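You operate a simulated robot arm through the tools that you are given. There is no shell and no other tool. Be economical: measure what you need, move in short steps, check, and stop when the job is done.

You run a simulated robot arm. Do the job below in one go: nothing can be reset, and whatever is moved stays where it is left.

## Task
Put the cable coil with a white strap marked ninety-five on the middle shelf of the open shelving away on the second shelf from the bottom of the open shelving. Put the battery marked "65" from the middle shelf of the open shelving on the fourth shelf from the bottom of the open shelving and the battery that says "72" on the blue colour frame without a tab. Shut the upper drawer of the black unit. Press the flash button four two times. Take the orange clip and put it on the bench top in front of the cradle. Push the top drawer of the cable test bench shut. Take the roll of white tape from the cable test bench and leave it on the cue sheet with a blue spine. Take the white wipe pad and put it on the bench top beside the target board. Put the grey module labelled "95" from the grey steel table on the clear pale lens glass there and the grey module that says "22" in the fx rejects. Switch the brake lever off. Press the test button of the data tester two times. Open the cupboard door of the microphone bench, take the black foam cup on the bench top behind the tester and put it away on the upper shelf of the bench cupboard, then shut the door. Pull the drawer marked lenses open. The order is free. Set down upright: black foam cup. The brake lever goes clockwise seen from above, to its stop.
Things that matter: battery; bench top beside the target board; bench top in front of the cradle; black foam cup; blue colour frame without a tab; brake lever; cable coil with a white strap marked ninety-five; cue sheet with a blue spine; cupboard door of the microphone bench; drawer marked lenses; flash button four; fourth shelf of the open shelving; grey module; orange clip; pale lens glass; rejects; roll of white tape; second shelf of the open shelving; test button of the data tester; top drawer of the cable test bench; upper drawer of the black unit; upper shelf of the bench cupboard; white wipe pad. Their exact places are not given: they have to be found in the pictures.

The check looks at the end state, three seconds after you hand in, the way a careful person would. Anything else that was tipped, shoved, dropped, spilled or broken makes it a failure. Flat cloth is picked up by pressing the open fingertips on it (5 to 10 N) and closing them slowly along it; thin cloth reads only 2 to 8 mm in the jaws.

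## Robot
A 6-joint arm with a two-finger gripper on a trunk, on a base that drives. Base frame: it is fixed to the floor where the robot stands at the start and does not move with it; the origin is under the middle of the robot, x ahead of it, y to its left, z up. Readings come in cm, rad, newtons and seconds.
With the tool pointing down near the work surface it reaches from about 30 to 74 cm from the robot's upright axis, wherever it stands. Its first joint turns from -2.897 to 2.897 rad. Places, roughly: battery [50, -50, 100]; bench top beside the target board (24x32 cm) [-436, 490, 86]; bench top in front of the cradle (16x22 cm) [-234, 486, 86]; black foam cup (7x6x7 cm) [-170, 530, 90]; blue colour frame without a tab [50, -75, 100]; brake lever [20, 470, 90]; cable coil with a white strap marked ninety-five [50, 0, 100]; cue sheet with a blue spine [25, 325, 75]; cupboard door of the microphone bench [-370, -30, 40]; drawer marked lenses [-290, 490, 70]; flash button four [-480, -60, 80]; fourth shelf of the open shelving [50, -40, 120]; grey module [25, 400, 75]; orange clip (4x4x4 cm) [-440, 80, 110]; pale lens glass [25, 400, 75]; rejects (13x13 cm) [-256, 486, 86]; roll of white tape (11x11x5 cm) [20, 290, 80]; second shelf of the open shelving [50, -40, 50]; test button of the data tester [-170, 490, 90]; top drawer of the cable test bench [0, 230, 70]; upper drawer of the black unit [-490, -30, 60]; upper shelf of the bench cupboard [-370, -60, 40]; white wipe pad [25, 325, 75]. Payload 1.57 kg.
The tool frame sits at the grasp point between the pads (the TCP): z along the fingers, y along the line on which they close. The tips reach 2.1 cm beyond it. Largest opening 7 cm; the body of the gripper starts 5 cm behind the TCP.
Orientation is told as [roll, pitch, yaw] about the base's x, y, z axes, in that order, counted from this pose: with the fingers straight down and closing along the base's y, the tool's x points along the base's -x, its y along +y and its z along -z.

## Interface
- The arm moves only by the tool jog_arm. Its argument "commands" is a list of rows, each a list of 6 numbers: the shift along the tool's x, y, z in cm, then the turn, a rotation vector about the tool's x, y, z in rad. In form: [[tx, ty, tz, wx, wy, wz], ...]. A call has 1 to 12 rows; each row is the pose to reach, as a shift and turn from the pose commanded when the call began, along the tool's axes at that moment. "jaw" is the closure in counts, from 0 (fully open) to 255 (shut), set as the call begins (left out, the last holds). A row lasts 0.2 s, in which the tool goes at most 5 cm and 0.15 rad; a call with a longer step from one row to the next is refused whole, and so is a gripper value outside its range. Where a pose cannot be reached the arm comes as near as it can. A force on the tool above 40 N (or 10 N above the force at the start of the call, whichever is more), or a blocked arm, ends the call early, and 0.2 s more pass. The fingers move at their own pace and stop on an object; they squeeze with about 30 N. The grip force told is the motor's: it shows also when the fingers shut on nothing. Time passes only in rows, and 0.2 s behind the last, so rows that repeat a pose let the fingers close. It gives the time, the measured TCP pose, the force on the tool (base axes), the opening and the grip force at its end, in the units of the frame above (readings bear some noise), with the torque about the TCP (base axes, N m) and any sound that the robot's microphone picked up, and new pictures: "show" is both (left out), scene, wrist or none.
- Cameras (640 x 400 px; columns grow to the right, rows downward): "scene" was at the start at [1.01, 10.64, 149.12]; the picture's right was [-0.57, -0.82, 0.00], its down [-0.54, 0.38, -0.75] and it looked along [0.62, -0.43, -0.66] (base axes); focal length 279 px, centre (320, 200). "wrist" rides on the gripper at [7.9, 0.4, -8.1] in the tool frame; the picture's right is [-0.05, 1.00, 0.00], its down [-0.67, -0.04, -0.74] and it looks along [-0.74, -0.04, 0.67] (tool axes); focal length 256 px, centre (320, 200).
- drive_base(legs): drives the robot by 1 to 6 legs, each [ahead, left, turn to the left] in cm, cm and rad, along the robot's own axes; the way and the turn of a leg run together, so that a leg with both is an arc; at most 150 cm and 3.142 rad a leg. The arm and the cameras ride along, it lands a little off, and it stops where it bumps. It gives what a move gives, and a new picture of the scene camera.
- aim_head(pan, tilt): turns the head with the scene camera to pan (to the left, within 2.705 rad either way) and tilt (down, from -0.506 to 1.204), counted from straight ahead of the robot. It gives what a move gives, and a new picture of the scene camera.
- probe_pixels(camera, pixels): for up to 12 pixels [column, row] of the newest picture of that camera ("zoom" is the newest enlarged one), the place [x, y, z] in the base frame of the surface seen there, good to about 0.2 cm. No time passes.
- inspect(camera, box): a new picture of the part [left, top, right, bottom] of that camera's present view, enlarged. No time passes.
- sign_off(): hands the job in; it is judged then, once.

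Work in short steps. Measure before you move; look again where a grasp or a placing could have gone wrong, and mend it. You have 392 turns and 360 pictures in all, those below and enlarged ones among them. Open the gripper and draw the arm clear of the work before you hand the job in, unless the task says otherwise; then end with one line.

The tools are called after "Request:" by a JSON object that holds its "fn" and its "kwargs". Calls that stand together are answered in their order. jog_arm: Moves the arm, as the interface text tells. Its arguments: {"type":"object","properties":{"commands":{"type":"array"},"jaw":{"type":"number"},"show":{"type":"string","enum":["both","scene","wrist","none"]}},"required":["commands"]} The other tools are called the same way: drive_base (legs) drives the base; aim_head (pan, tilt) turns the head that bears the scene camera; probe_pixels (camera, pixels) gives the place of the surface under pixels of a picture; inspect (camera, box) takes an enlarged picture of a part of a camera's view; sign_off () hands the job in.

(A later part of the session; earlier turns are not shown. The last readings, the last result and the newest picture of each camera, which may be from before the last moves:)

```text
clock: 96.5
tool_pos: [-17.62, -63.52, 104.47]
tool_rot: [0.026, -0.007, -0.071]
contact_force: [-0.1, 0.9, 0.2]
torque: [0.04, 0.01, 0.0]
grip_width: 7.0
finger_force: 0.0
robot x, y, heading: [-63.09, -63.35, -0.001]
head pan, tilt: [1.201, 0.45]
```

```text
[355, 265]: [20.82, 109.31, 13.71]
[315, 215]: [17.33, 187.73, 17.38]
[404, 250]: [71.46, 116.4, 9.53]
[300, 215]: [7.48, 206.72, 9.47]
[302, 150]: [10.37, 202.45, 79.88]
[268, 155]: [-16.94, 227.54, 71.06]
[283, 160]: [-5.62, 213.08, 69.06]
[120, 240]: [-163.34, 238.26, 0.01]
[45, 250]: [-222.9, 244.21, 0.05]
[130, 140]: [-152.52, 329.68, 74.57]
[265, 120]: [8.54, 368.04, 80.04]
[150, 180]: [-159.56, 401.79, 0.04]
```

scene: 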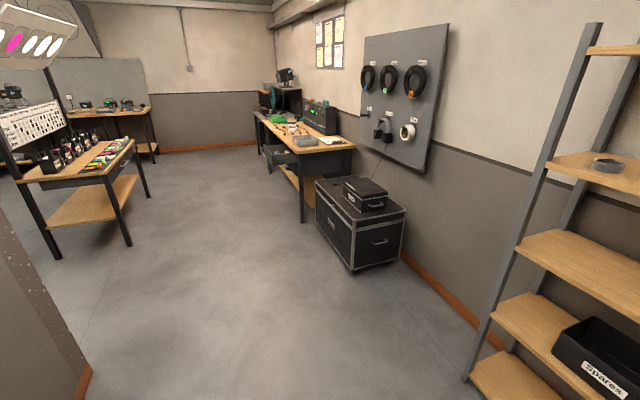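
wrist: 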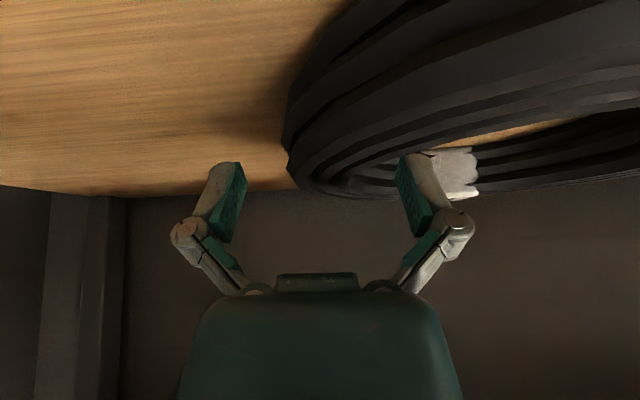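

The aisle between x −150 and −17 is clear. Drive back 15, then left 290 to stand before the cable test bench.

Request:
{"fn": "drive_base", "kwargs": {"legs": [[-15, 0, 0], [0, 150, 0], [0, 140, 0]]}}

Request:
{"fn": "aim_head", "kwargs": {"pan": -0.1, "tilt": 0.6}}

```text
clock: 111.6
tool_pos: [-28.86, 229.06, 104.41]
tool_rot: [0.027, -0.006, -0.088]
contact_force: [0.1, 0.2, 0.3]
torque: [-0.01, 0.01, 0.0]
grip_width: 7.01
finger_force: 0.0
robot x, y, heading: [-73.87, 229.64, -0.014]
head pan, tilt: [1.201, 0.45]
```

scene: 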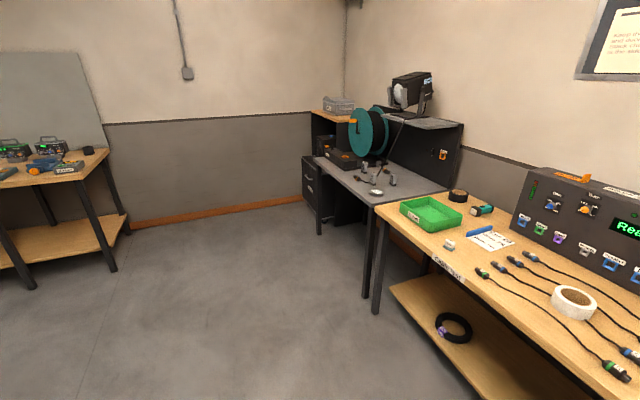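

```text
clock: 113.1
tool_pos: [-28.82, 229.07, 104.52]
tool_rot: [0.026, -0.007, -0.087]
contact_force: [-0.2, -0.7, 0.6]
torque: [0.01, -0.02, -0.02]
grip_width: 7.01
finger_force: 0.0
robot x, y, heading: [-74.29, 230.17, -0.01]
head pan, tilt: [-0.099, 0.6]
```

scene: 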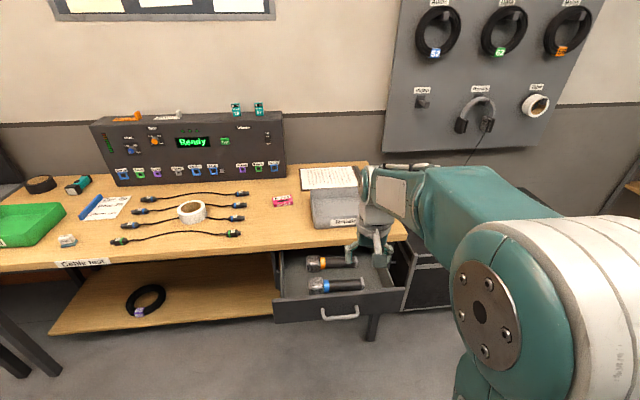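

I see the open drawer (340,310), white tape (192,212), a blue-spined sheet (104,208). Enlarge the left area and measure the drawer.

Request:
{"fn": "inspect", "kwargs": {"camera": "scene", "box": [0, 160, 250, 280]}}

Request:
{"fn": "probe_pixels", "kwargs": {"camera": "scene", "pixels": [[340, 317], [290, 310], [390, 300], [322, 320], [358, 313], [340, 308], [192, 205], [180, 212], [204, 208], [192, 222], [290, 260], [320, 245]]}}

Request:
{"fn": "inspect", "kwargs": {"camera": "scene", "box": [260, 150, 420, 340]}}

```text
2.56 times, centred on (125, 220) of scene
```

zoom: 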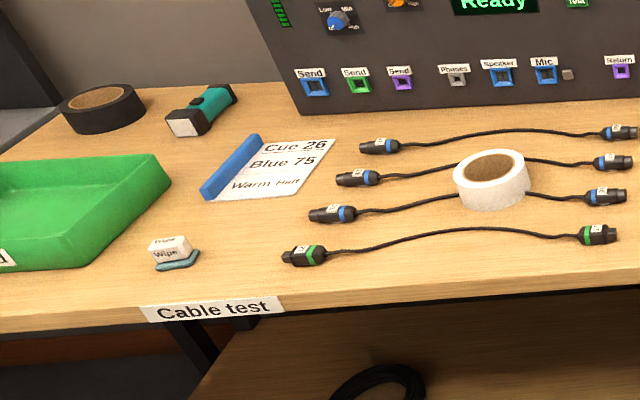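

```text
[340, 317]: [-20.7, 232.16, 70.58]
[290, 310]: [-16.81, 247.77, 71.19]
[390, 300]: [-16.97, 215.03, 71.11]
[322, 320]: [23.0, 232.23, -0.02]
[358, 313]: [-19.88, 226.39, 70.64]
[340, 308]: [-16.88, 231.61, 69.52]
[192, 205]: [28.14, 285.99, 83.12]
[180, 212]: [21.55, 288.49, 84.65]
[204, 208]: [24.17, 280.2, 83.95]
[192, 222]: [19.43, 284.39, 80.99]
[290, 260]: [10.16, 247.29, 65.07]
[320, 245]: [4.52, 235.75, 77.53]
```

```text
2.11 times, centred on (340, 245) of scene
```

zoom: 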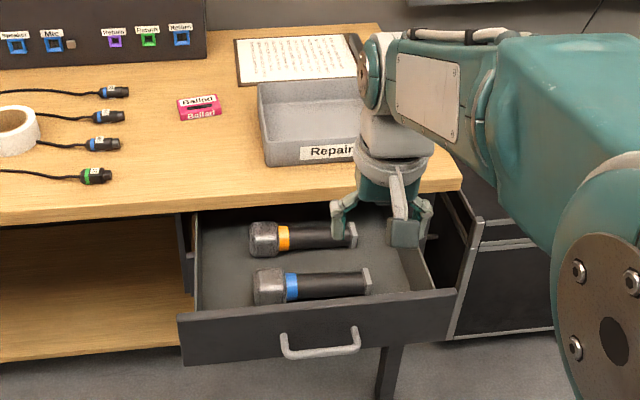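

Enlarged views confirm: "Repair" box near the drawer, wipe pad, cue sheet. I'll probe the drawer front's height and other items.

Request:
{"fn": "probe_pixels", "kwargs": {"camera": "scene", "pixels": [[285, 318], [300, 322], [380, 310], [335, 215], [325, 222], [104, 205], [125, 196], [82, 217], [118, 218], [67, 235], [62, 243], [74, 243]]}}

Request:
{"fn": "probe_pixels", "kwargs": {"camera": "zoom", "pixels": [[200, 355], [250, 345], [320, 350], [400, 335], [300, 205], [330, 140], [300, 152], [263, 160]]}}

```text
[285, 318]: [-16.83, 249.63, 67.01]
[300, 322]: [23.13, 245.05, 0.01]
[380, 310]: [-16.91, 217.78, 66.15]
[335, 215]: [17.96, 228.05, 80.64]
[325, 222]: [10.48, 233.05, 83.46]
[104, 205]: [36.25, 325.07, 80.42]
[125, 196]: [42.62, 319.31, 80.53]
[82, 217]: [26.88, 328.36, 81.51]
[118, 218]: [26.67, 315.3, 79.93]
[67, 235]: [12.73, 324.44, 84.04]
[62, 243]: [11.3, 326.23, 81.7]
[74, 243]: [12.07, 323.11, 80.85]
```

```text
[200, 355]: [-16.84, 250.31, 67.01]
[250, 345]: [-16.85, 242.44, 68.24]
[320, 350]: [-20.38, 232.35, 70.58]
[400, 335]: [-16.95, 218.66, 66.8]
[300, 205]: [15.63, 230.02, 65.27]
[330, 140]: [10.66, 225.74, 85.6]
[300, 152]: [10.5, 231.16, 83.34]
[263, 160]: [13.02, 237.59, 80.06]
```

Bench top z 80; drawer face at x −16.9, handle bar at x −20.7, z 70.6. I drive 6 cm nearer, then lower the closed, tilted fingers in front of the handle.

Request:
{"fn": "drive_base", "kwargs": {"legs": [[6, 0, 0.012]]}}

Request:
{"fn": "jog_arm", "kwargs": {"commands": [[1.5, 0.6, 4, 0.01, -0.12, -0.04], [3, 1.2, 8, 0.02, -0.25, -0.08], [4.5, 1.8, 12, 0.02, -0.38, -0.08], [4.5, 2.4, 16, 0.02, -0.5, -0.08], [4.5, 2.4, 20, 0.02, -0.5, -0.08], [4.5, 2.4, 24, 0.02, -0.5, -0.08], [4.5, 2.4, 28, 0.02, -0.5, -0.08], [4.5, 2.4, 30, 0.02, -0.5, -0.08]], "jaw": 255}}

```text
clock: 114.0
tool_pos: [-22.81, 229.68, 104.45]
tool_rot: [0.026, -0.007, -0.077]
contact_force: [-0.7, -1.2, 0.5]
torque: [-0.03, 0.0, -0.01]
grip_width: 6.99
finger_force: 0.1
robot x, y, heading: [-68.25, 229.52, 0.003]
head pan, tilt: [-0.099, 0.6]
```

scene: 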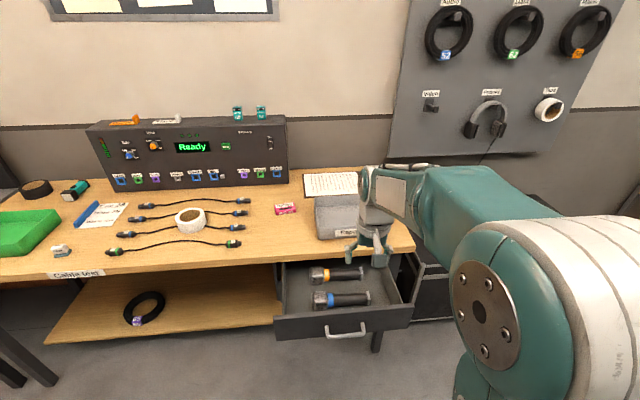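

```text
clock: 115.8
tool_pos: [-26.02, 233.73, 75.68]
tool_rot: [-0.048, -0.499, -0.013]
contact_force: [-0.3, 3.1, 0.0]
torque: [-0.11, 0.01, -0.06]
grip_width: 0.02
finger_force: 28.4
out of reach, approached as far as the arm can: row 4, 5, 6, 7, 8
robot x, y, heading: [-67.92, 229.9, -0.003]
head pan, tilt: [-0.099, 0.6]
```

scene: 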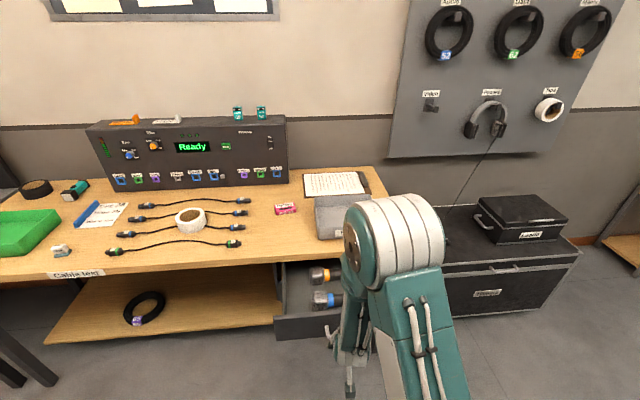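
wrist: 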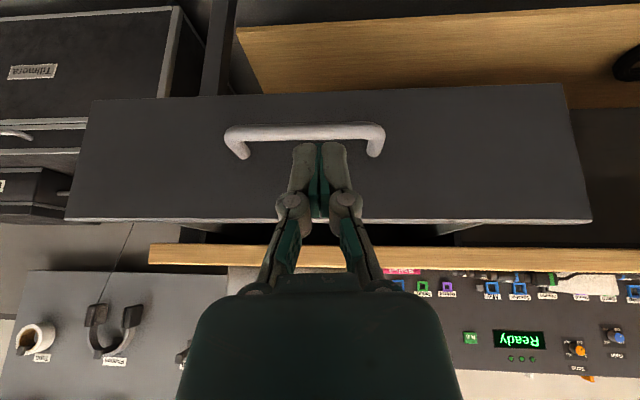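

Out of reach at this short radius; I'll back the base 12 cm, then place the tips at handle height.

Request:
{"fn": "drive_base", "kwargs": {"legs": [[-12, 0, 0]]}}

Request:
{"fn": "jog_arm", "kwargs": {"commands": [[-1, 0, 3, 0, 0, 0], [-2.5, 0, 6, 0, 0, 0], [-4, 0, 8, 0, 0, 0], [-4, 0, 8, 0, 0, 0]], "show": "wrist"}}

```text
clock: 117.1
tool_pos: [-38.2, 233.89, 75.65]
tool_rot: [-0.048, -0.5, 0.014]
contact_force: [1.1, 0.6, -0.1]
torque: [0.0, 0.01, -0.01]
grip_width: 0.01
finger_force: 28.7
robot x, y, heading: [-80.24, 229.85, -0.001]
head pan, tilt: [-0.099, 0.6]
```

scene: 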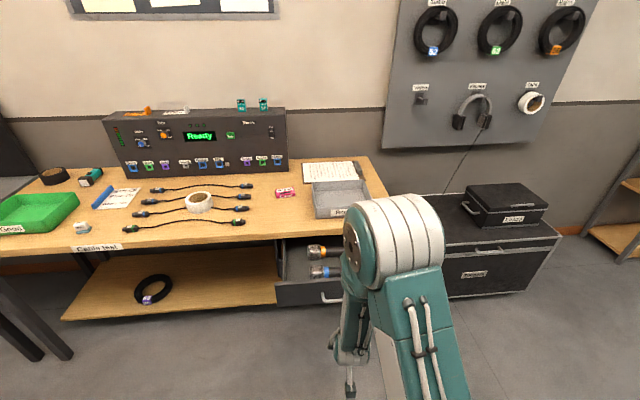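

```text
clock: 118.1
tool_pos: [-30.78, 233.78, 70.52]
tool_rot: [-0.051, -0.498, 0.014]
contact_force: [-0.3, 0.4, -0.6]
torque: [0.0, 0.01, 0.02]
grip_width: 0.0
finger_force: 28.6
robot x, y, heading: [-80.23, 229.7, 0.001]
head pan, tilt: [-0.099, 0.6]
```

wrist: 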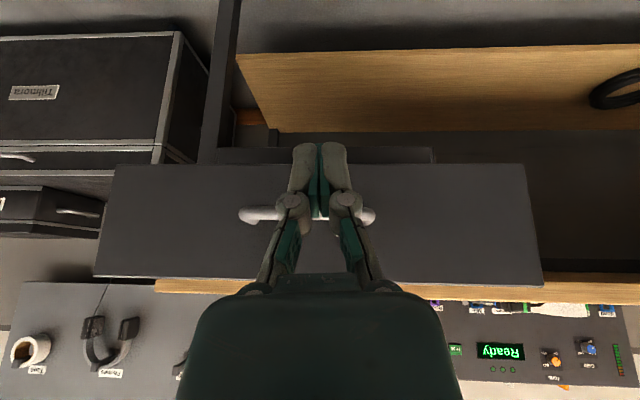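

Reachable now, TCP [-30.8,233.8,70.5]. Shift to y 231.5 and move forward to near the bar.

Request:
{"fn": "jog_arm", "kwargs": {"commands": [[-1.76, -1.2, 0.96, 0, 0, 0], [-3.5, -2.3, 1.9, 0, 0, 0], [-5.3, -2.3, 2.9, 0, 0, 0], [-6.6, -2.3, 3.6, 0, 0, 0], [-7.9, -2.3, 4.3, 0, 0, 0], [-9.2, -2.3, 5, 0, 0, 0], [-10.5, -2.3, 5.7, 0, 0, 0], [-11.9, -2.3, 6.5, 0, 0, 0], [-13.2, -2.3, 7.2, 0, 0, 0], [-14.5, -2.3, 7.9, 0, 0, 0], [-15.8, -2.3, 8.6, 0, 0, 0], [-17.1, -2.3, 9.3, 0, 0, 0]], "show": "both"}}

```text
clock: 120.7
tool_pos: [-11.2, 231.37, 70.68]
tool_rot: [-0.049, -0.499, 0.015]
contact_force: [0.1, 0.8, 0.3]
torque: [0.02, 0.01, -0.03]
grip_width: 0.0
finger_force: 28.2
robot x, y, heading: [-80.15, 229.68, 0.003]
head pan, tilt: [-0.099, 0.6]
```

scene: 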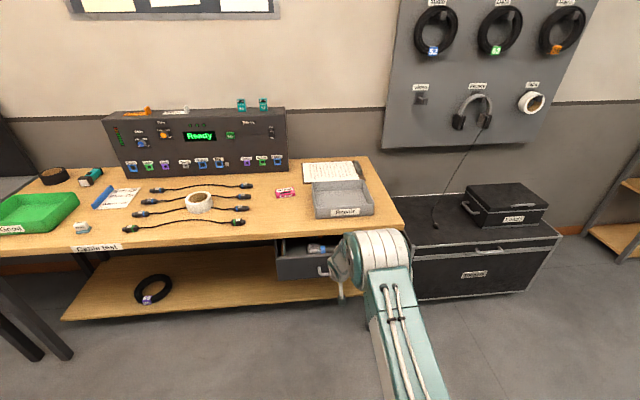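
wrist: 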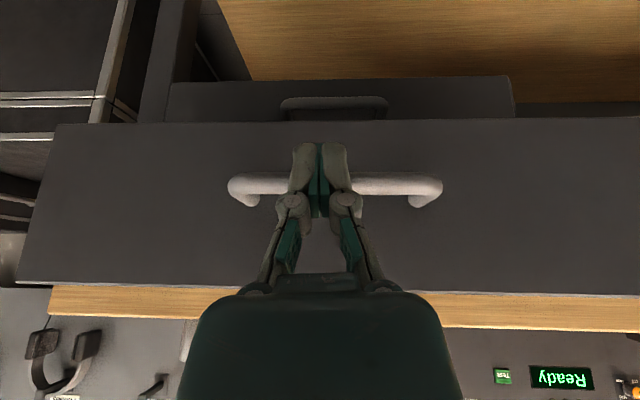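

The drawer slides well. Keep pushing.

Request:
{"fn": "jog_arm", "kwargs": {"commands": [[-1.1, 0, 0.6, 0, 0, 0], [-2.2, 0, 1.2, 0, 0, 0], [-3.3, 0, 1.8, 0, 0, 0], [-4.4, 0, 2.4, 0, 0, 0], [-5.5, 0, 3, 0, 0, 0], [-6.6, 0, 3.6, 0, 0, 0], [-7.7, 0, 4.2, 0, 0, 0], [-8.8, 0, 4.8, 0, 0, 0], [-9.9, 0, 5.4, 0, 0, 0], [-11, 0, 6, 0, 0, 0], [-12.1, 0, 6.6, 0, 0, 0]], "show": "both"}}

```text
clock: 123.0
tool_pos: [1.1, 231.27, 69.72]
tool_rot: [-0.049, -0.474, 0.019]
contact_force: [-4.3, 0.0, -0.4]
torque: [0.0, 0.01, 0.01]
grip_width: 0.01
finger_force: 28.8
robot x, y, heading: [-80.12, 230.26, -0.004]
head pan, tilt: [-0.099, 0.6]
stopped in row 11: the force on the tool passed its limit at 54 N (the readings are from after the stop); the commanded pose is now the measured one
```

scene: 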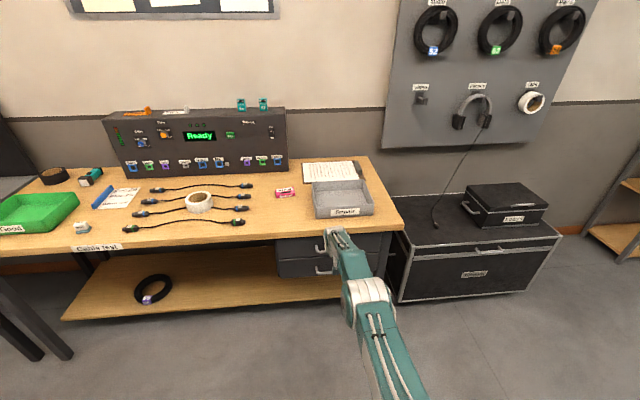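
wrist: 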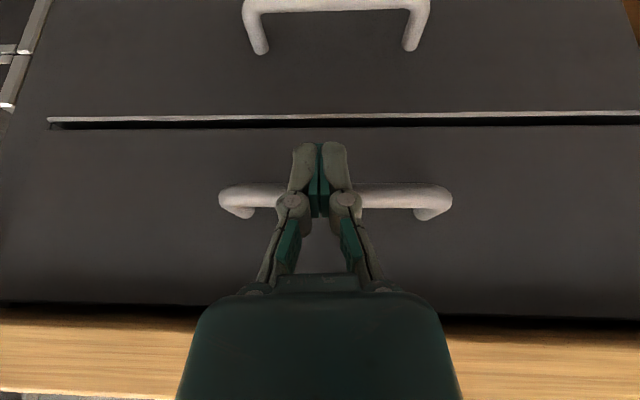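

Force limit reached — likely shut. Compare the two drawer faces by probing.

Request:
{"fn": "probe_pixels", "kwargs": {"camera": "wrist", "pixels": [[150, 80], [150, 150], [500, 90], [500, 160], [150, 280], [250, 20], [240, 195]]}}

```text
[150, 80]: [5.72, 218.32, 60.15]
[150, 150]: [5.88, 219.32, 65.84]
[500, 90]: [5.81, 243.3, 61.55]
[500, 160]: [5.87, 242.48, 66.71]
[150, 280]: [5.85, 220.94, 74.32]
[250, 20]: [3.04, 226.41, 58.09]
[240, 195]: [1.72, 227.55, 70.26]
```

Both faces are at x 5.8, so the top drawer is shut. Retract and raise the arm, open the jaw, and go to the tape.

Request:
{"fn": "jog_arm", "kwargs": {"commands": [[4, 0, -2.2, 0, 0, 0], [8, 0, -4.4, 0, 0, 0], [11, 0, -8, 0, 0, 0], [11, 0, -12.5, 0, 0.1, 0], [11, 0, -17, 0, 0.2, 0], [11, 0, -21.5, 0, 0.3, 0], [11, 0, -26, 0, 0.4, 0], [11, 0, -30.5, 0, 0.47, 0], [11, 0, -35, 0, 0.47, 0]], "jaw": 0, "show": "none"}}

Request:
{"fn": "drive_base", "kwargs": {"legs": [[0, 66, 0], [30, 0, 0]]}}

Request:
{"fn": "aim_head", "kwargs": {"pan": 0.0, "tilt": 0.8}}

```text
clock: 125.0
tool_pos: [-24.85, 232.5, 95.82]
tool_rot: [-0.044, -0.001, -0.005]
contact_force: [0.5, -0.1, -0.1]
torque: [-0.01, 0.03, 0.02]
grip_width: 6.99
finger_force: 0.0
robot x, y, heading: [-79.97, 229.76, -0.001]
head pan, tilt: [-0.099, 0.6]
```

```text
clock: 130.4
tool_pos: [4.22, 300.26, 95.81]
tool_rot: [-0.042, -0.005, 0.006]
contact_force: [0.5, -0.9, 0.0]
torque: [0.01, -0.02, -0.01]
grip_width: 7.01
finger_force: 0.0
robot x, y, heading: [-51.34, 297.22, 0.01]
head pan, tilt: [-0.099, 0.6]
```

scene: 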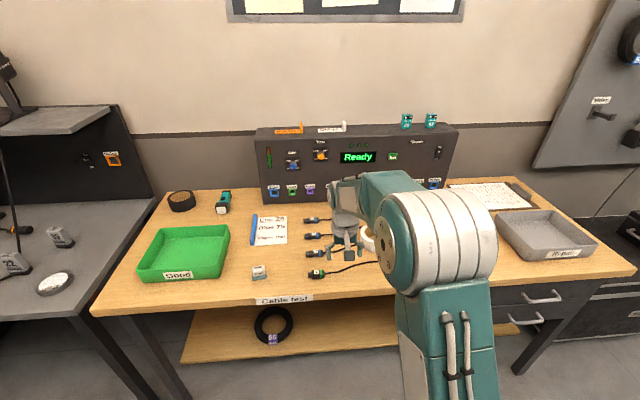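

```text
clock: 131.1
tool_pos: [4.4, 300.39, 95.86]
tool_rot: [-0.045, -0.006, 0.005]
contact_force: [-0.3, -0.4, 1.3]
torque: [-0.03, -0.01, -0.02]
grip_width: 6.98
finger_force: 0.1
robot x, y, heading: [-50.84, 297.09, 0.008]
head pan, tilt: [0.0, 0.799]
```

scene: 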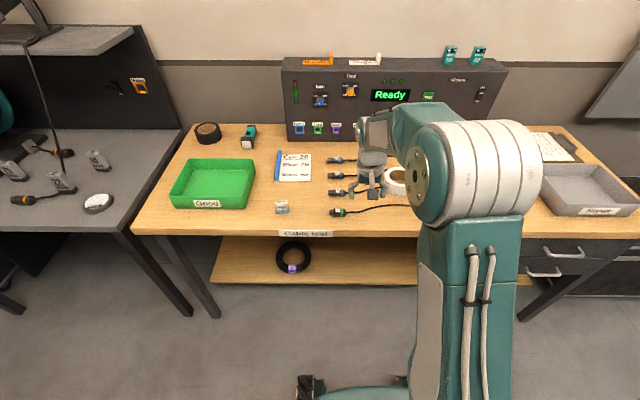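

Now a wrist picture plus probing the cue sheet corners and the wipe pad from the scene.

Request:
{"fn": "jog_arm", "kwargs": {"commands": [[0, -4, -2, 0.045, 0, 0], [0, -8, -4, 0.045, 0, 0], [0, -8, -4, 0.045, 0, 0]], "show": "wrist"}}

Request:
{"fn": "inspect", "kwargs": {"camera": "scene", "box": [260, 140, 350, 220]}}

Request:
{"fn": "probe_pixels", "kwargs": {"camera": "scene", "pixels": [[279, 151], [275, 180], [285, 154], [312, 154], [311, 181], [282, 182], [295, 167], [283, 202], [277, 207], [288, 207], [282, 212]]}}

```text
clock: 131.9
tool_pos: [4.26, 292.52, 99.92]
tool_rot: [-0.088, -0.006, 0.006]
contact_force: [-0.2, -0.3, 0.2]
torque: [0.04, -0.04, -0.01]
grip_width: 7.0
finger_force: 0.0
robot x, y, heading: [-51.1, 296.88, 0.008]
head pan, tilt: [0.0, 0.799]
```

wrist: 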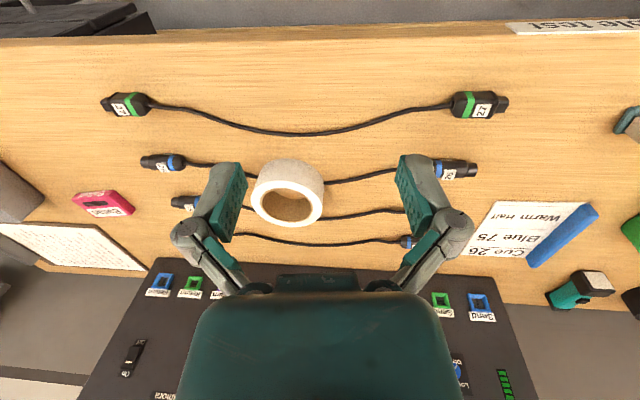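

```text
5.00 times, centred on (305, 180) of scene
```

zoom: 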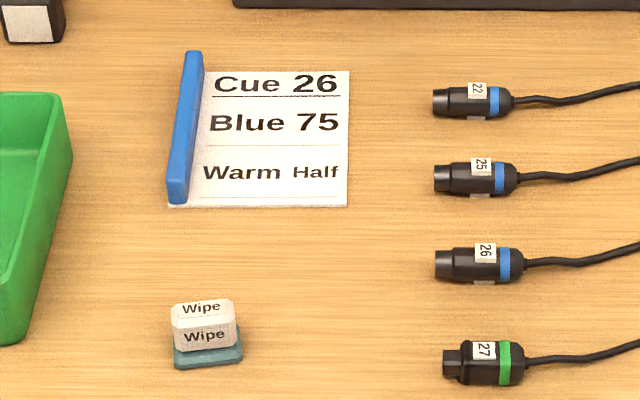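

```text
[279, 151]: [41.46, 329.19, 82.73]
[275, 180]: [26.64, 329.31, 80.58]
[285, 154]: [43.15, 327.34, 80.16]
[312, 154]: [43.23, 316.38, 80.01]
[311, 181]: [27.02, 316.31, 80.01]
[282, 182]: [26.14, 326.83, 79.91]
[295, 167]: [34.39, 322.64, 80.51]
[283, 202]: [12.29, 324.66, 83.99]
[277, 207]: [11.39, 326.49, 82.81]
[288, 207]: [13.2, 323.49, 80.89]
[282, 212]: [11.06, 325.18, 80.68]
```

The tape roll is at wrist pixel (288,192), lying across cables. I'll measure its rim.

Request:
{"fn": "inspect", "kwargs": {"camera": "wrist", "box": [230, 145, 350, 240]}}

Request:
{"fn": "probe_pixels", "kwargs": {"camera": "wrist", "pixels": [[287, 183], [288, 226], [254, 200], [322, 200], [290, 165], [287, 205], [287, 190], [262, 205], [315, 205], [287, 219]]}}

```text
4.21 times, centred on (290, 192) of wrist
```

zoom: 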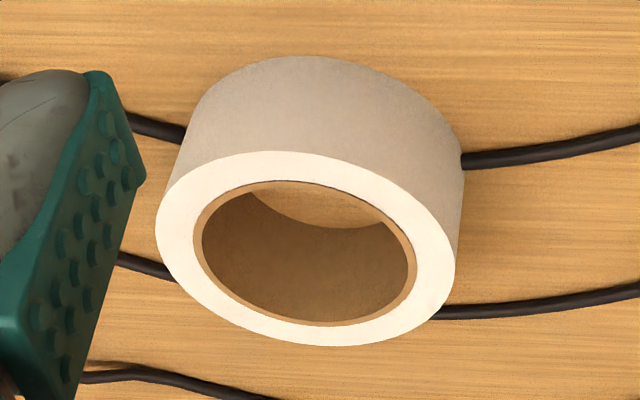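

```text
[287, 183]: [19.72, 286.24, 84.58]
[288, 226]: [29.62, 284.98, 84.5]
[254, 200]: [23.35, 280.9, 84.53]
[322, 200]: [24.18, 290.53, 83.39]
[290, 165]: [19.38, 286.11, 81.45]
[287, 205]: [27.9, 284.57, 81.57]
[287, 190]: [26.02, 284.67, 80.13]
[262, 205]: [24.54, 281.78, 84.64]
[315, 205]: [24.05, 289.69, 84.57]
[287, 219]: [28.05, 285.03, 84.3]
```

Tape centre [24.5,285.4], top 84.6, wall ≈1.5 cm. I'll drive 16 cm forward and level the tool, moving above its right wall with the jaw half open.

Request:
{"fn": "drive_base", "kwargs": {"legs": [[16, 0, -0.008]]}}

Request:
{"fn": "jog_arm", "kwargs": {"commands": [[-1, -4, 1, -0.045, 0, 0], [-3, -8, 3, -0.088, 0, 0], [-4.2, -11.5, 6, -0.088, 0, 0], [-4.2, -11.5, 6, -0.088, 0, 0]], "jaw": 105, "show": "wrist"}}

```text
clock: 133.3
tool_pos: [20.01, 292.11, 99.99]
tool_rot: [-0.089, -0.008, -0.004]
contact_force: [-0.8, 0.2, 0.6]
torque: [0.0, 0.01, -0.01]
grip_width: 7.0
finger_force: 0.1
robot x, y, heading: [-35.27, 296.96, 0.005]
head pan, tilt: [0.0, 0.799]
```

scene: 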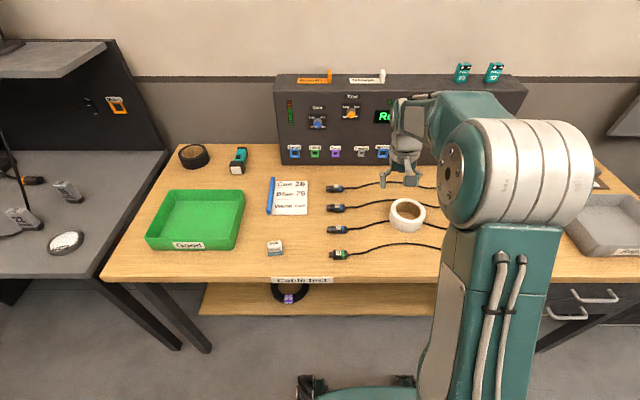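

```text
clock: 134.3
tool_pos: [24.27, 280.19, 95.12]
tool_rot: [0.0, -0.006, -0.003]
contact_force: [-0.2, 0.8, 0.5]
torque: [-0.04, -0.02, 0.03]
grip_width: 4.14
finger_force: 0.0
robot x, y, heading: [-35.05, 297.05, -0.002]
head pan, tilt: [0.0, 0.799]
```

wrist: 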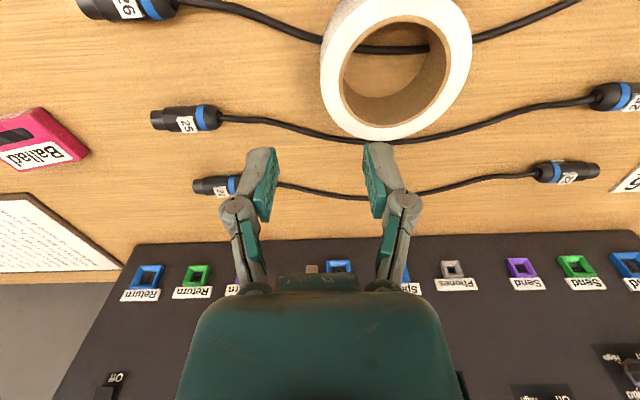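

Check the ring's right wall from this closer view.

Request:
{"fn": "probe_pixels", "kwargs": {"camera": "wrist", "pixels": [[333, 65], [325, 65], [342, 65], [460, 55], [395, 132], [395, 8], [340, 90]]}}

```text
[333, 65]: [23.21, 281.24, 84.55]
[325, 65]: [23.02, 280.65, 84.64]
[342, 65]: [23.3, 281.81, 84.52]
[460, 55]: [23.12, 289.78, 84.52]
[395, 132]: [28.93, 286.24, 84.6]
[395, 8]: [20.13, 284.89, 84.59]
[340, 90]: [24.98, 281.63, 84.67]
```

Right wall mid at y 281.3. Descend and close.

Request:
{"fn": "jog_arm", "kwargs": {"commands": [[-0.2, 1.15, 4, 0, 0, 0], [-0.2, 1.15, 8, 0, 0, 0], [-0.2, 1.15, 11.5, 0, 0, 0], [-0.2, 1.15, 11.5, 0, 0, 0]], "show": "none"}}

Request:
{"fn": "jog_arm", "kwargs": {"commands": [[0, 0, 0, 0, 0, 0], [0, 0, 0, 0, 0, 0], [0, 0, 0, 0, 0, 0]], "jaw": 255, "show": "none"}}

Request:
{"fn": "jog_arm", "kwargs": {"commands": [[0, 0, -0.5, 0, 0, 0], [0, 0, -1.5, 0, 0, 0], [0, 0, -3, 0, 0, 0], [0, 0, -5, 0, 0, 0], [0, 0, -7.5, 0, 0, 0], [0, 0, -7.5, 0, 0, 0]], "show": "wrist"}}

```text
clock: 135.3
tool_pos: [24.38, 281.45, 83.51]
tool_rot: [-0.001, -0.009, -0.003]
contact_force: [0.0, 0.5, -0.9]
torque: [0.01, 0.0, -0.02]
grip_width: 4.1
finger_force: 0.0
robot x, y, heading: [-35.5, 297.23, -0.005]
head pan, tilt: [0.0, 0.799]
```

```text
clock: 136.1
tool_pos: [24.38, 281.25, 83.54]
tool_rot: [0.001, -0.007, -0.002]
contact_force: [-0.6, -1.2, 3.4]
torque: [-0.05, 0.07, 0.07]
grip_width: 1.54
finger_force: 30.3
robot x, y, heading: [-35.55, 296.83, -0.001]
head pan, tilt: [0.0, 0.799]
```

```text
clock: 137.5
tool_pos: [24.38, 281.11, 91.09]
tool_rot: [0.0, -0.007, -0.004]
contact_force: [1.0, 0.2, -1.8]
torque: [-0.08, 0.0, 0.02]
grip_width: 1.56
finger_force: 30.1
robot x, y, heading: [-34.81, 296.95, -0.0]
head pan, tilt: [0.0, 0.799]
```

wrist: 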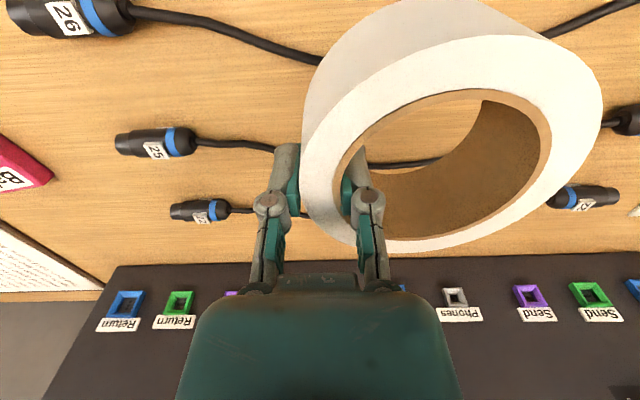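

Tape held. Drive left 30 cm with it at z 91.

Request:
{"fn": "drive_base", "kwargs": {"legs": [[0, 30, 0]]}}

Request:
{"fn": "jog_arm", "kwargs": {"commands": [[-2.5, 1.5, 0, 0, 0, 0], [-5, 3, 0, 0, 0, 0], [-7.5, 4.5, 0, 0, 0, 0], [-10.5, 6, 0, 0, 0, 0], [-10.5, 6, 0, 0, 0, 0]], "show": "wrist"}}

```text
clock: 139.6
tool_pos: [24.42, 311.05, 90.97]
tool_rot: [0.002, -0.006, -0.004]
contact_force: [-0.8, -1.2, -2.2]
torque: [-0.07, -0.02, 0.03]
grip_width: 1.56
finger_force: 29.6
robot x, y, heading: [-35.6, 327.26, -0.003]
head pan, tilt: [0.0, 0.799]
```

scene: 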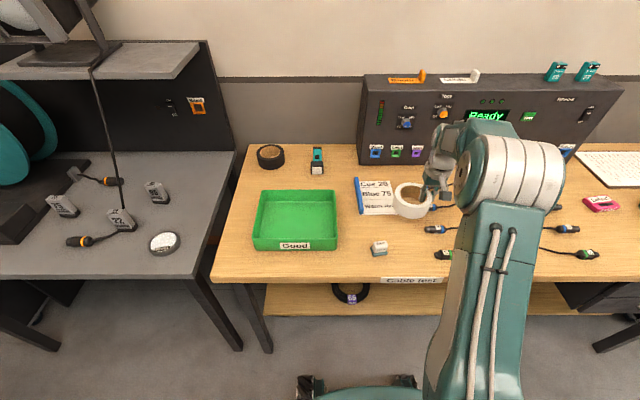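

```text
clock: 140.8
tool_pos: [34.96, 317.38, 91.28]
tool_rot: [-0.002, -0.004, -0.005]
contact_force: [-0.6, 0.5, -2.1]
torque: [-0.05, 0.0, -0.05]
grip_width: 1.54
finger_force: 29.5
robot x, y, heading: [-35.39, 327.24, -0.003]
head pan, tilt: [0.0, 0.799]
```

wrist: 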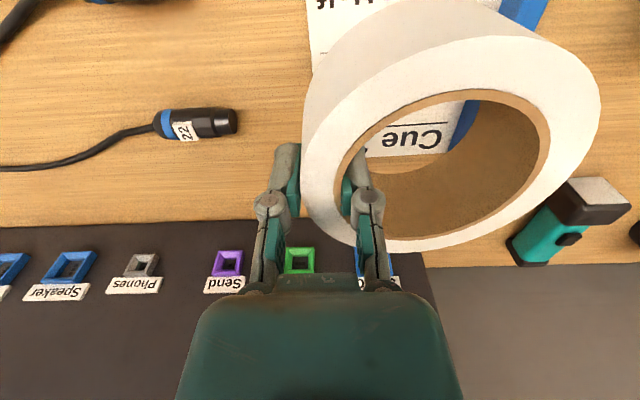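

Over the sheet. Descend to near contact, then slowly.

Request:
{"fn": "jog_arm", "kwargs": {"commands": [[0, 0, 2.5, 0, 0, 0], [0, 0, 5, 0, 0, 0], [0, 0, 6.6, 0, 0, 0], [0, 0, 7, 0, 0, 0], [0, 0, 7.3, 0, 0, 0]], "show": "wrist"}}

```text
clock: 142.0
tool_pos: [35.0, 317.33, 83.9]
tool_rot: [-0.001, -0.007, -0.004]
contact_force: [1.1, -0.8, 1.6]
torque: [0.15, 0.05, -0.01]
grip_width: 1.56
finger_force: 29.4
robot x, y, heading: [-35.12, 327.26, -0.001]
head pan, tilt: [0.0, 0.799]
```

wrist: 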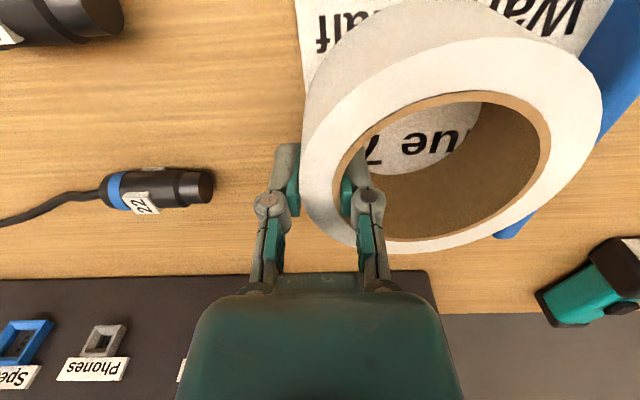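

Contact begins. Check the tape's left rim against the blue spine.

Request:
{"fn": "probe_pixels", "kwargs": {"camera": "wrist", "pixels": [[595, 110], [590, 80], [618, 90], [610, 60], [510, 232], [425, 243], [330, 120], [305, 190]]}}

```text
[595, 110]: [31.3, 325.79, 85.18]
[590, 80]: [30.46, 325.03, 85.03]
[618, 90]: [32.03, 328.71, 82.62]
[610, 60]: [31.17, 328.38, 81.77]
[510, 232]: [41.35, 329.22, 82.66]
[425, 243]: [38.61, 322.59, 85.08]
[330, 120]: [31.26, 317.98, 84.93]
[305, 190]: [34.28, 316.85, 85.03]
```

Left rim about 327.1, spine about 327.6. Nudge right 0.2, lower slightly and release.

Request:
{"fn": "jog_arm", "kwargs": {"commands": [[0, -0.2, 0, 0, 0, 0], [0, -0.2, 0.15, 0, 0, 0]], "show": "none"}}

Request:
{"fn": "jog_arm", "kwargs": {"commands": [[0, 0, 0, 0, 0, 0], [0, 0, 0, 0, 0, 0]], "jaw": 130, "show": "none"}}

Request:
{"fn": "jog_arm", "kwargs": {"commands": [[0, 0, -2, 0, 0, 0], [0, 0, -5, 0, 0, 0], [0, 0, -9, 0, 0, 0], [0, 0, -12, 0, 0, 0]], "show": "both"}}

```text
clock: 142.6
tool_pos: [34.92, 317.16, 83.93]
tool_rot: [-0.004, -0.01, -0.007]
contact_force: [-1.2, 2.8, 11.4]
torque: [0.14, 0.53, -0.03]
grip_width: 1.59
finger_force: 30.3
robot x, y, heading: [-35.31, 327.29, -0.001]
head pan, tilt: [0.0, 0.799]
```

```text
clock: 143.2
tool_pos: [34.93, 317.13, 83.79]
tool_rot: [-0.003, -0.006, -0.006]
contact_force: [-0.1, -0.4, -0.1]
torque: [0.03, 0.03, 0.0]
grip_width: 3.4
finger_force: 0.2
robot x, y, heading: [-35.05, 327.3, 0.003]
head pan, tilt: [0.0, 0.799]
```

```text
clock: 144.2
tool_pos: [34.83, 317.05, 95.97]
tool_rot: [-0.003, -0.005, -0.006]
contact_force: [0.0, 0.9, -1.5]
torque: [0.02, -0.01, -0.03]
grip_width: 3.43
finger_force: 0.0
robot x, y, heading: [-35.23, 327.26, 0.004]
head pan, tilt: [0.0, 0.799]
```

scene: 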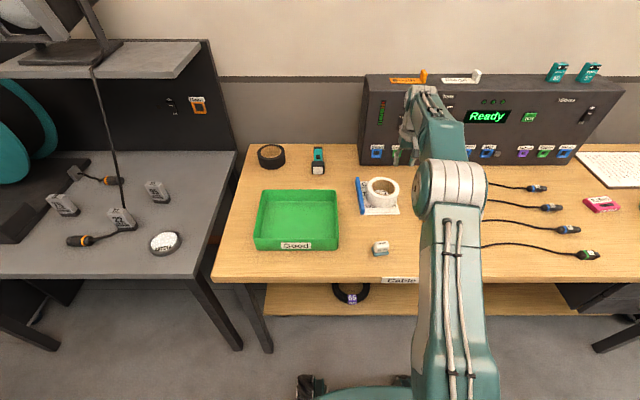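
wrist: 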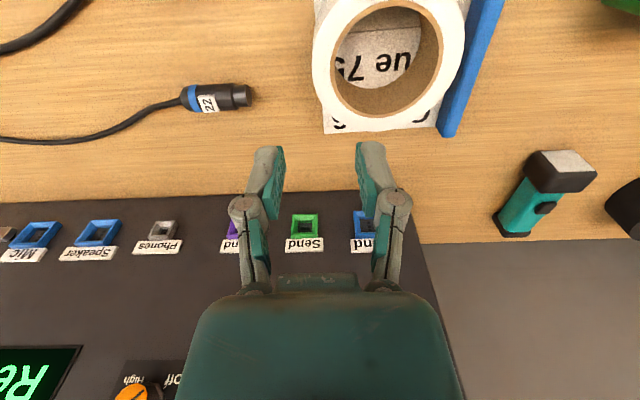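

Tape sits on the sheet. Now enlarge the grey steel table at left.

Request:
{"fn": "inspect", "kwargs": {"camera": "scene", "box": [0, 130, 240, 280]}}

Request:
{"fn": "probe_pixels", "kwargs": {"camera": "scene", "pixels": [[62, 205], [122, 220], [157, 192], [165, 243], [200, 275], [235, 155], [180, 240], [150, 243], [165, 233], [165, 253]]}}

```text
2.67 times, centred on (120, 205) of scene
```

zoom: 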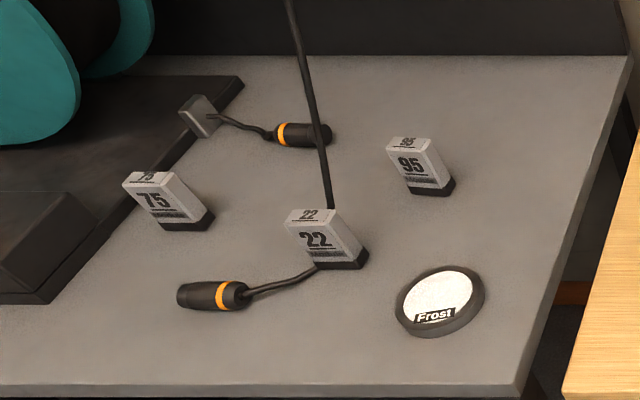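

```text
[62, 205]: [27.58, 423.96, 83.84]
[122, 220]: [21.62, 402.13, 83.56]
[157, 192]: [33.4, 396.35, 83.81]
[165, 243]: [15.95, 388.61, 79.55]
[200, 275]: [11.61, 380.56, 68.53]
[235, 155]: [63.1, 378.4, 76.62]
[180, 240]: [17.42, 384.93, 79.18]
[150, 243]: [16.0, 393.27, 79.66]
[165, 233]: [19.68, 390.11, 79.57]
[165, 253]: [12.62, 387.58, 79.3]
```

The round glass seen is marked "Frost"; a clear one must be elsewhere on that table. I raise the arm, back off and drive left to look.

Request:
{"fn": "jog_arm", "kwargs": {"commands": [[4, 1, -4, 0, 0, 0], [8, 2, -8, 0, 0, 0], [12, 4, -8, 0, 0, 0]], "show": "none"}}

Request:
{"fn": "drive_base", "kwargs": {"legs": [[-18, 0, 0], [0, 80, 0]]}}

Request:
{"fn": "aim_head", "kwargs": {"pan": 0.2, "tilt": 0.65}}

```text
refused: row 1 steps farther than a row can; nothing moved
```

```text
clock: 149.6
tool_pos: [16.52, 397.54, 95.98]
tool_rot: [0.0, -0.007, 0.007]
contact_force: [-0.1, 0.3, -0.8]
torque: [0.02, 0.04, 0.01]
grip_width: 3.41
finger_force: 0.0
robot x, y, heading: [-53.47, 406.82, 0.011]
head pan, tilt: [0.0, 0.799]
```

scene: 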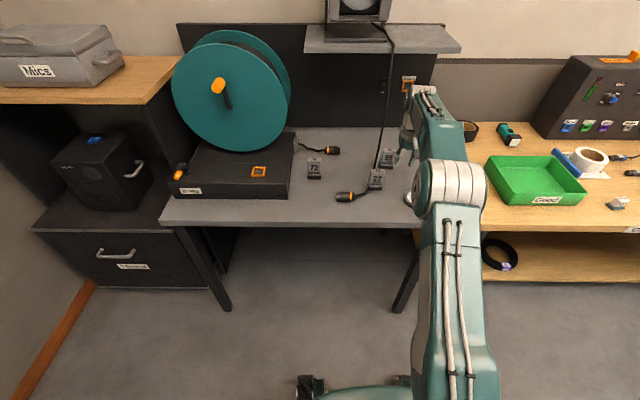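

```text
clock: 150.3
tool_pos: [16.32, 397.62, 95.99]
tool_rot: [0.0, -0.007, 0.008]
contact_force: [0.6, -0.3, -0.3]
torque: [0.03, 0.0, -0.01]
grip_width: 3.42
finger_force: 0.1
robot x, y, heading: [-53.76, 406.92, 0.012]
head pan, tilt: [0.201, 0.649]
```

scene: 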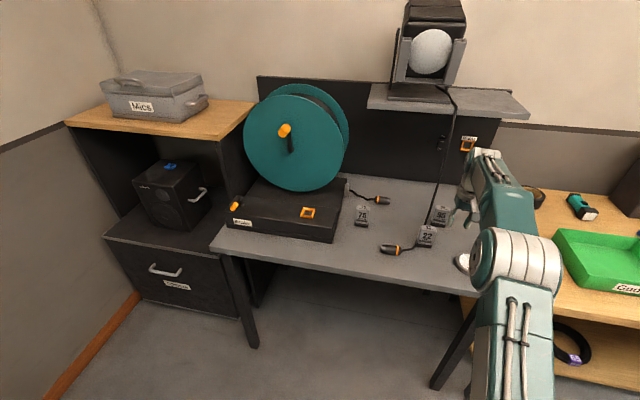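

I'll enlarge the reel and table to find the brake lever and any further glass.

Request:
{"fn": "inspect", "kwargs": {"camera": "scene", "box": [200, 160, 360, 260]}}

Request:
{"fn": "inspect", "kwargs": {"camera": "scene", "box": [340, 60, 560, 280]}}

Request:
{"fn": "jog_arm", "kwargs": {"commands": [[0, 0, 0, 0, 0, 0]], "show": "wrist"}}

```text
4.00 times, centred on (280, 210) of scene
```

zoom: 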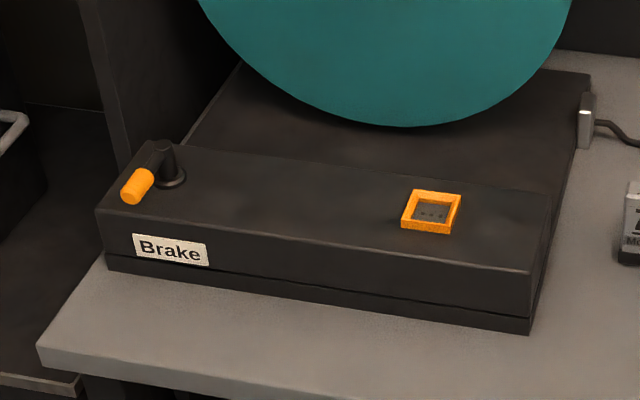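

```text
1.82 times, centred on (450, 170) of scene
```

zoom: 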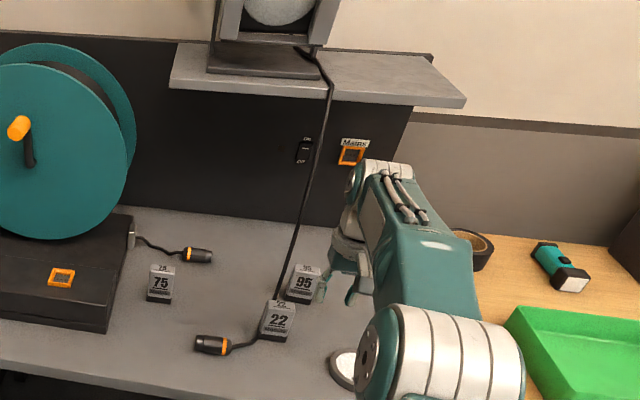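

```text
clock: 150.7
tool_pos: [16.39, 397.67, 96.03]
tool_rot: [-0.003, -0.006, 0.009]
contact_force: [-0.5, 0.8, 0.3]
torque: [0.01, 0.0, -0.02]
grip_width: 3.44
finger_force: 0.0
robot x, y, heading: [-53.56, 407.09, 0.003]
head pan, tilt: [0.201, 0.649]
```

wrist: 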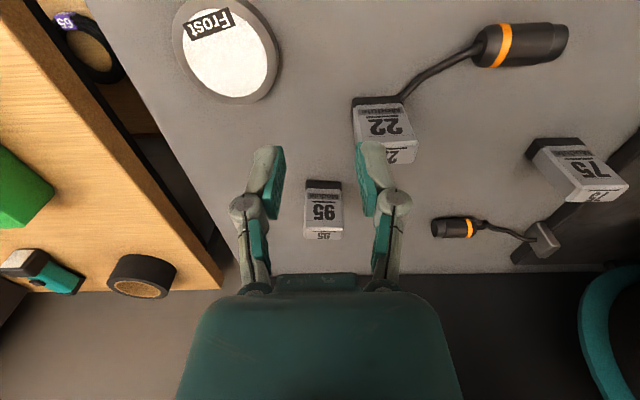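

Only one lens glass is there (nothing on it). I'll probe the dark cord that seems to run toward module 22, and the modules.

Request:
{"fn": "probe_pixels", "kwargs": {"camera": "scene", "pixels": [[450, 110], [446, 140], [441, 170], [437, 195], [433, 210], [431, 218], [415, 245], [428, 228], [440, 210], [467, 145]]}}

Request:
{"fn": "probe_pixels", "kwargs": {"camera": "wrist", "pixels": [[322, 210], [308, 195], [340, 195], [310, 225], [338, 228], [322, 184], [385, 130], [400, 155], [385, 105], [228, 50], [405, 97], [440, 70]]}}

Request:
{"fn": "inspect", "kwargs": {"camera": "wrist", "box": [280, 80, 440, 250]}}

```text
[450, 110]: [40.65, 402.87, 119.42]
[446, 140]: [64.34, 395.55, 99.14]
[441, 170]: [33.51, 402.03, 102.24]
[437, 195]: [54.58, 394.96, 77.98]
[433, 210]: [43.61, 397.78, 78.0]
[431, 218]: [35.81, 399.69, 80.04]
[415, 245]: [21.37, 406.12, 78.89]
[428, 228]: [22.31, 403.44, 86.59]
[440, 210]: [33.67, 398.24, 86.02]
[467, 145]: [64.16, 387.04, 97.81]
```

```text
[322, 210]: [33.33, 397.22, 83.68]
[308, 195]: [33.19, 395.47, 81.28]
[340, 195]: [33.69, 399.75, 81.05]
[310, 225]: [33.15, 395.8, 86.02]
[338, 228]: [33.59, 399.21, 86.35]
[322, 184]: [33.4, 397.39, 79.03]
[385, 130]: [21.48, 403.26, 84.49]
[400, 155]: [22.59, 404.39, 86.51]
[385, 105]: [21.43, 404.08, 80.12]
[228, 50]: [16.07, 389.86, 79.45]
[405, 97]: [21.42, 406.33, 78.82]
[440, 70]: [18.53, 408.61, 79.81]
```

```text
2.35 times, centred on (360, 165) of wrist
```

zoom: 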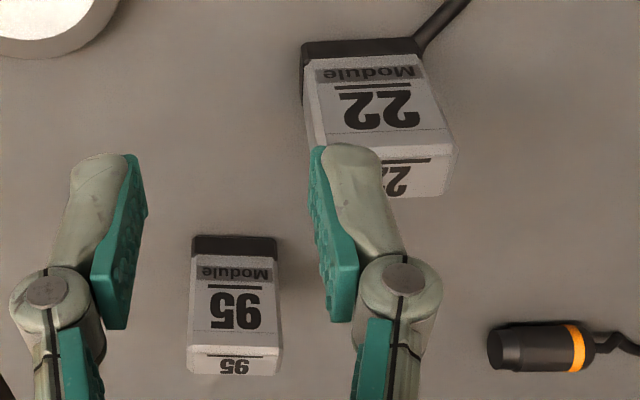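

The cord hangs from the lamp shelf at [41,403,120] down to [24,401,79], close behind module 22. I'll measure both modules' tops.

Request:
{"fn": "probe_pixels", "kwargs": {"camera": "zoom", "pixels": [[235, 350], [235, 358], [235, 373], [192, 300], [281, 300], [200, 373], [275, 373], [405, 170], [420, 190], [305, 100], [425, 100], [445, 170]]}}

```text
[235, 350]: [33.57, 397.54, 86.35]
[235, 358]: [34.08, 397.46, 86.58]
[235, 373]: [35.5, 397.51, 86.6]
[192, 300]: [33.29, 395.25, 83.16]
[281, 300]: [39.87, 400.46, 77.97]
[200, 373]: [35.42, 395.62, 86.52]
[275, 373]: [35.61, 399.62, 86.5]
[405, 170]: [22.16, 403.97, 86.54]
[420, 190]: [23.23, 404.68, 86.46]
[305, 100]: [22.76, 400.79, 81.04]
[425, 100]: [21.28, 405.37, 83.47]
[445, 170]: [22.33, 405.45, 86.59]
```

Module 95: x 33.3–35.7, y 395.3–399.8; module 22: centre [22.5,403.3]. For 95 I'll close along x with the wrist leaning away from the cord, from a stand further right.

Request:
{"fn": "jog_arm", "kwargs": {"commands": [[1, 0, -4, 0, 0, 0], [2, 0, -8, 0, 0, 0], [4, 0, -10, 0, 0, 0]], "jaw": 0, "show": "none"}}

Request:
{"fn": "drive_base", "kwargs": {"legs": [[0, -32, 0]]}}

Request:
{"fn": "jog_arm", "kwargs": {"commands": [[0, 0, 0, 0, 0, -0.15], [0, 0, 0, 0, 0, -0.3], [0, 0, 0, 0, 0, -0.45], [0, 0, 0, 0, 0, -0.6], [0, 0, 0, 0, 0, -0.75], [0, 0, 0, 0, 0, -0.9], [0, 0, 0, 0, 0, -1.05], [0, 0, 0, 0, 0, -1.2], [0, 0, 0, 0, 0, -1.35], [0, 0, 0, 0, 0, -1.5], [0, 0, 0, 0, 0, -1.57]], "show": "none"}}

Request:
{"fn": "drive_base", "kwargs": {"legs": [[19, 0, 0]]}}

```text
clock: 151.5
tool_pos: [12.11, 397.8, 105.94]
tool_rot: [-0.001, -0.005, 0.009]
contact_force: [-0.4, 0.3, -0.9]
torque: [0.01, 0.03, 0.0]
grip_width: 7.0
finger_force: 0.0
robot x, y, heading: [-53.44, 407.4, 0.014]
head pan, tilt: [0.201, 0.649]
```

```text
clock: 153.6
tool_pos: [12.4, 365.97, 105.94]
tool_rot: [-0.006, -0.007, 0.005]
contact_force: [0.3, -0.1, 0.0]
torque: [-0.05, -0.01, -0.02]
grip_width: 7.02
finger_force: 0.0
robot x, y, heading: [-53.13, 374.96, 0.009]
head pan, tilt: [0.201, 0.649]
```

scene: 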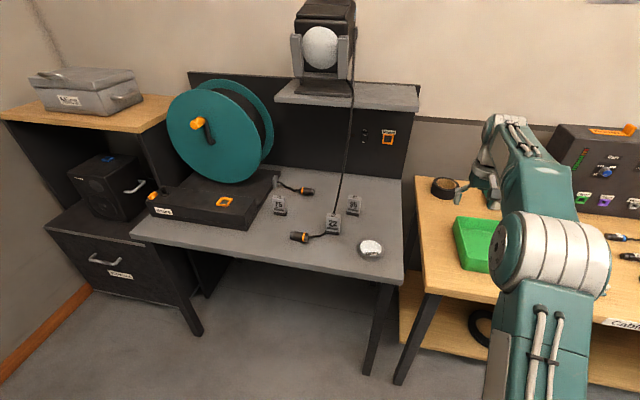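

```text
clock: 156.0
tool_pos: [12.54, 365.71, 106.09]
tool_rot: [-0.006, 0.002, 1.576]
contact_force: [0.3, -0.1, 0.4]
torque: [0.05, -0.01, -0.02]
grip_width: 7.0
finger_force: 0.1
robot x, y, heading: [-53.38, 375.18, 0.01]
head pan, tilt: [0.201, 0.649]
```

```text
clock: 157.6
tool_pos: [31.13, 366.03, 106.02]
tool_rot: [-0.008, 0.001, 1.578]
contact_force: [-0.1, 0.3, 0.1]
torque: [0.0, 0.02, -0.05]
grip_width: 7.0
finger_force: 0.1
robot x, y, heading: [-34.69, 375.48, 0.01]
head pan, tilt: [0.201, 0.649]
```

scene: 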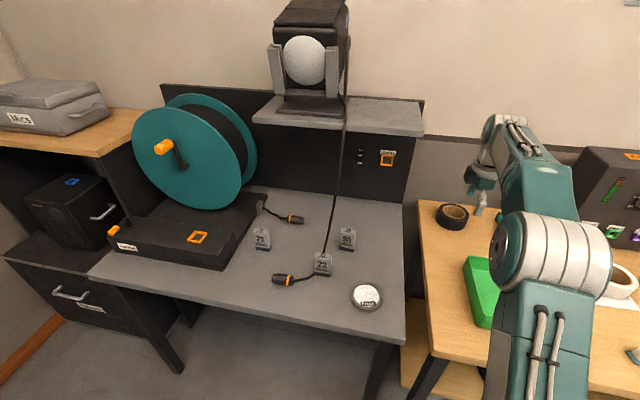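

At [31.1,366,106] with yaw 1.58. Lean 0.4 toward +y and move to [34.5,385,94].

Request:
{"fn": "jog_arm", "kwargs": {"commands": [[-2, -0.5, 4, 0, -0.1, 0], [-4, -1, 8, 0, -0.2, 0], [-8, -2, 11, 0, -0.3, 0], [-12, -3, 12, 0, -0.4, 0], [-16, -3.4, 12, 0, -0.4, 0], [-19, -3.4, 12, 0, -0.4, 0], [-19, -3.4, 12, 0, -0.4, 0]], "show": "both"}}

```text
refused: row 3 steps farther than a row can; nothing moved
```

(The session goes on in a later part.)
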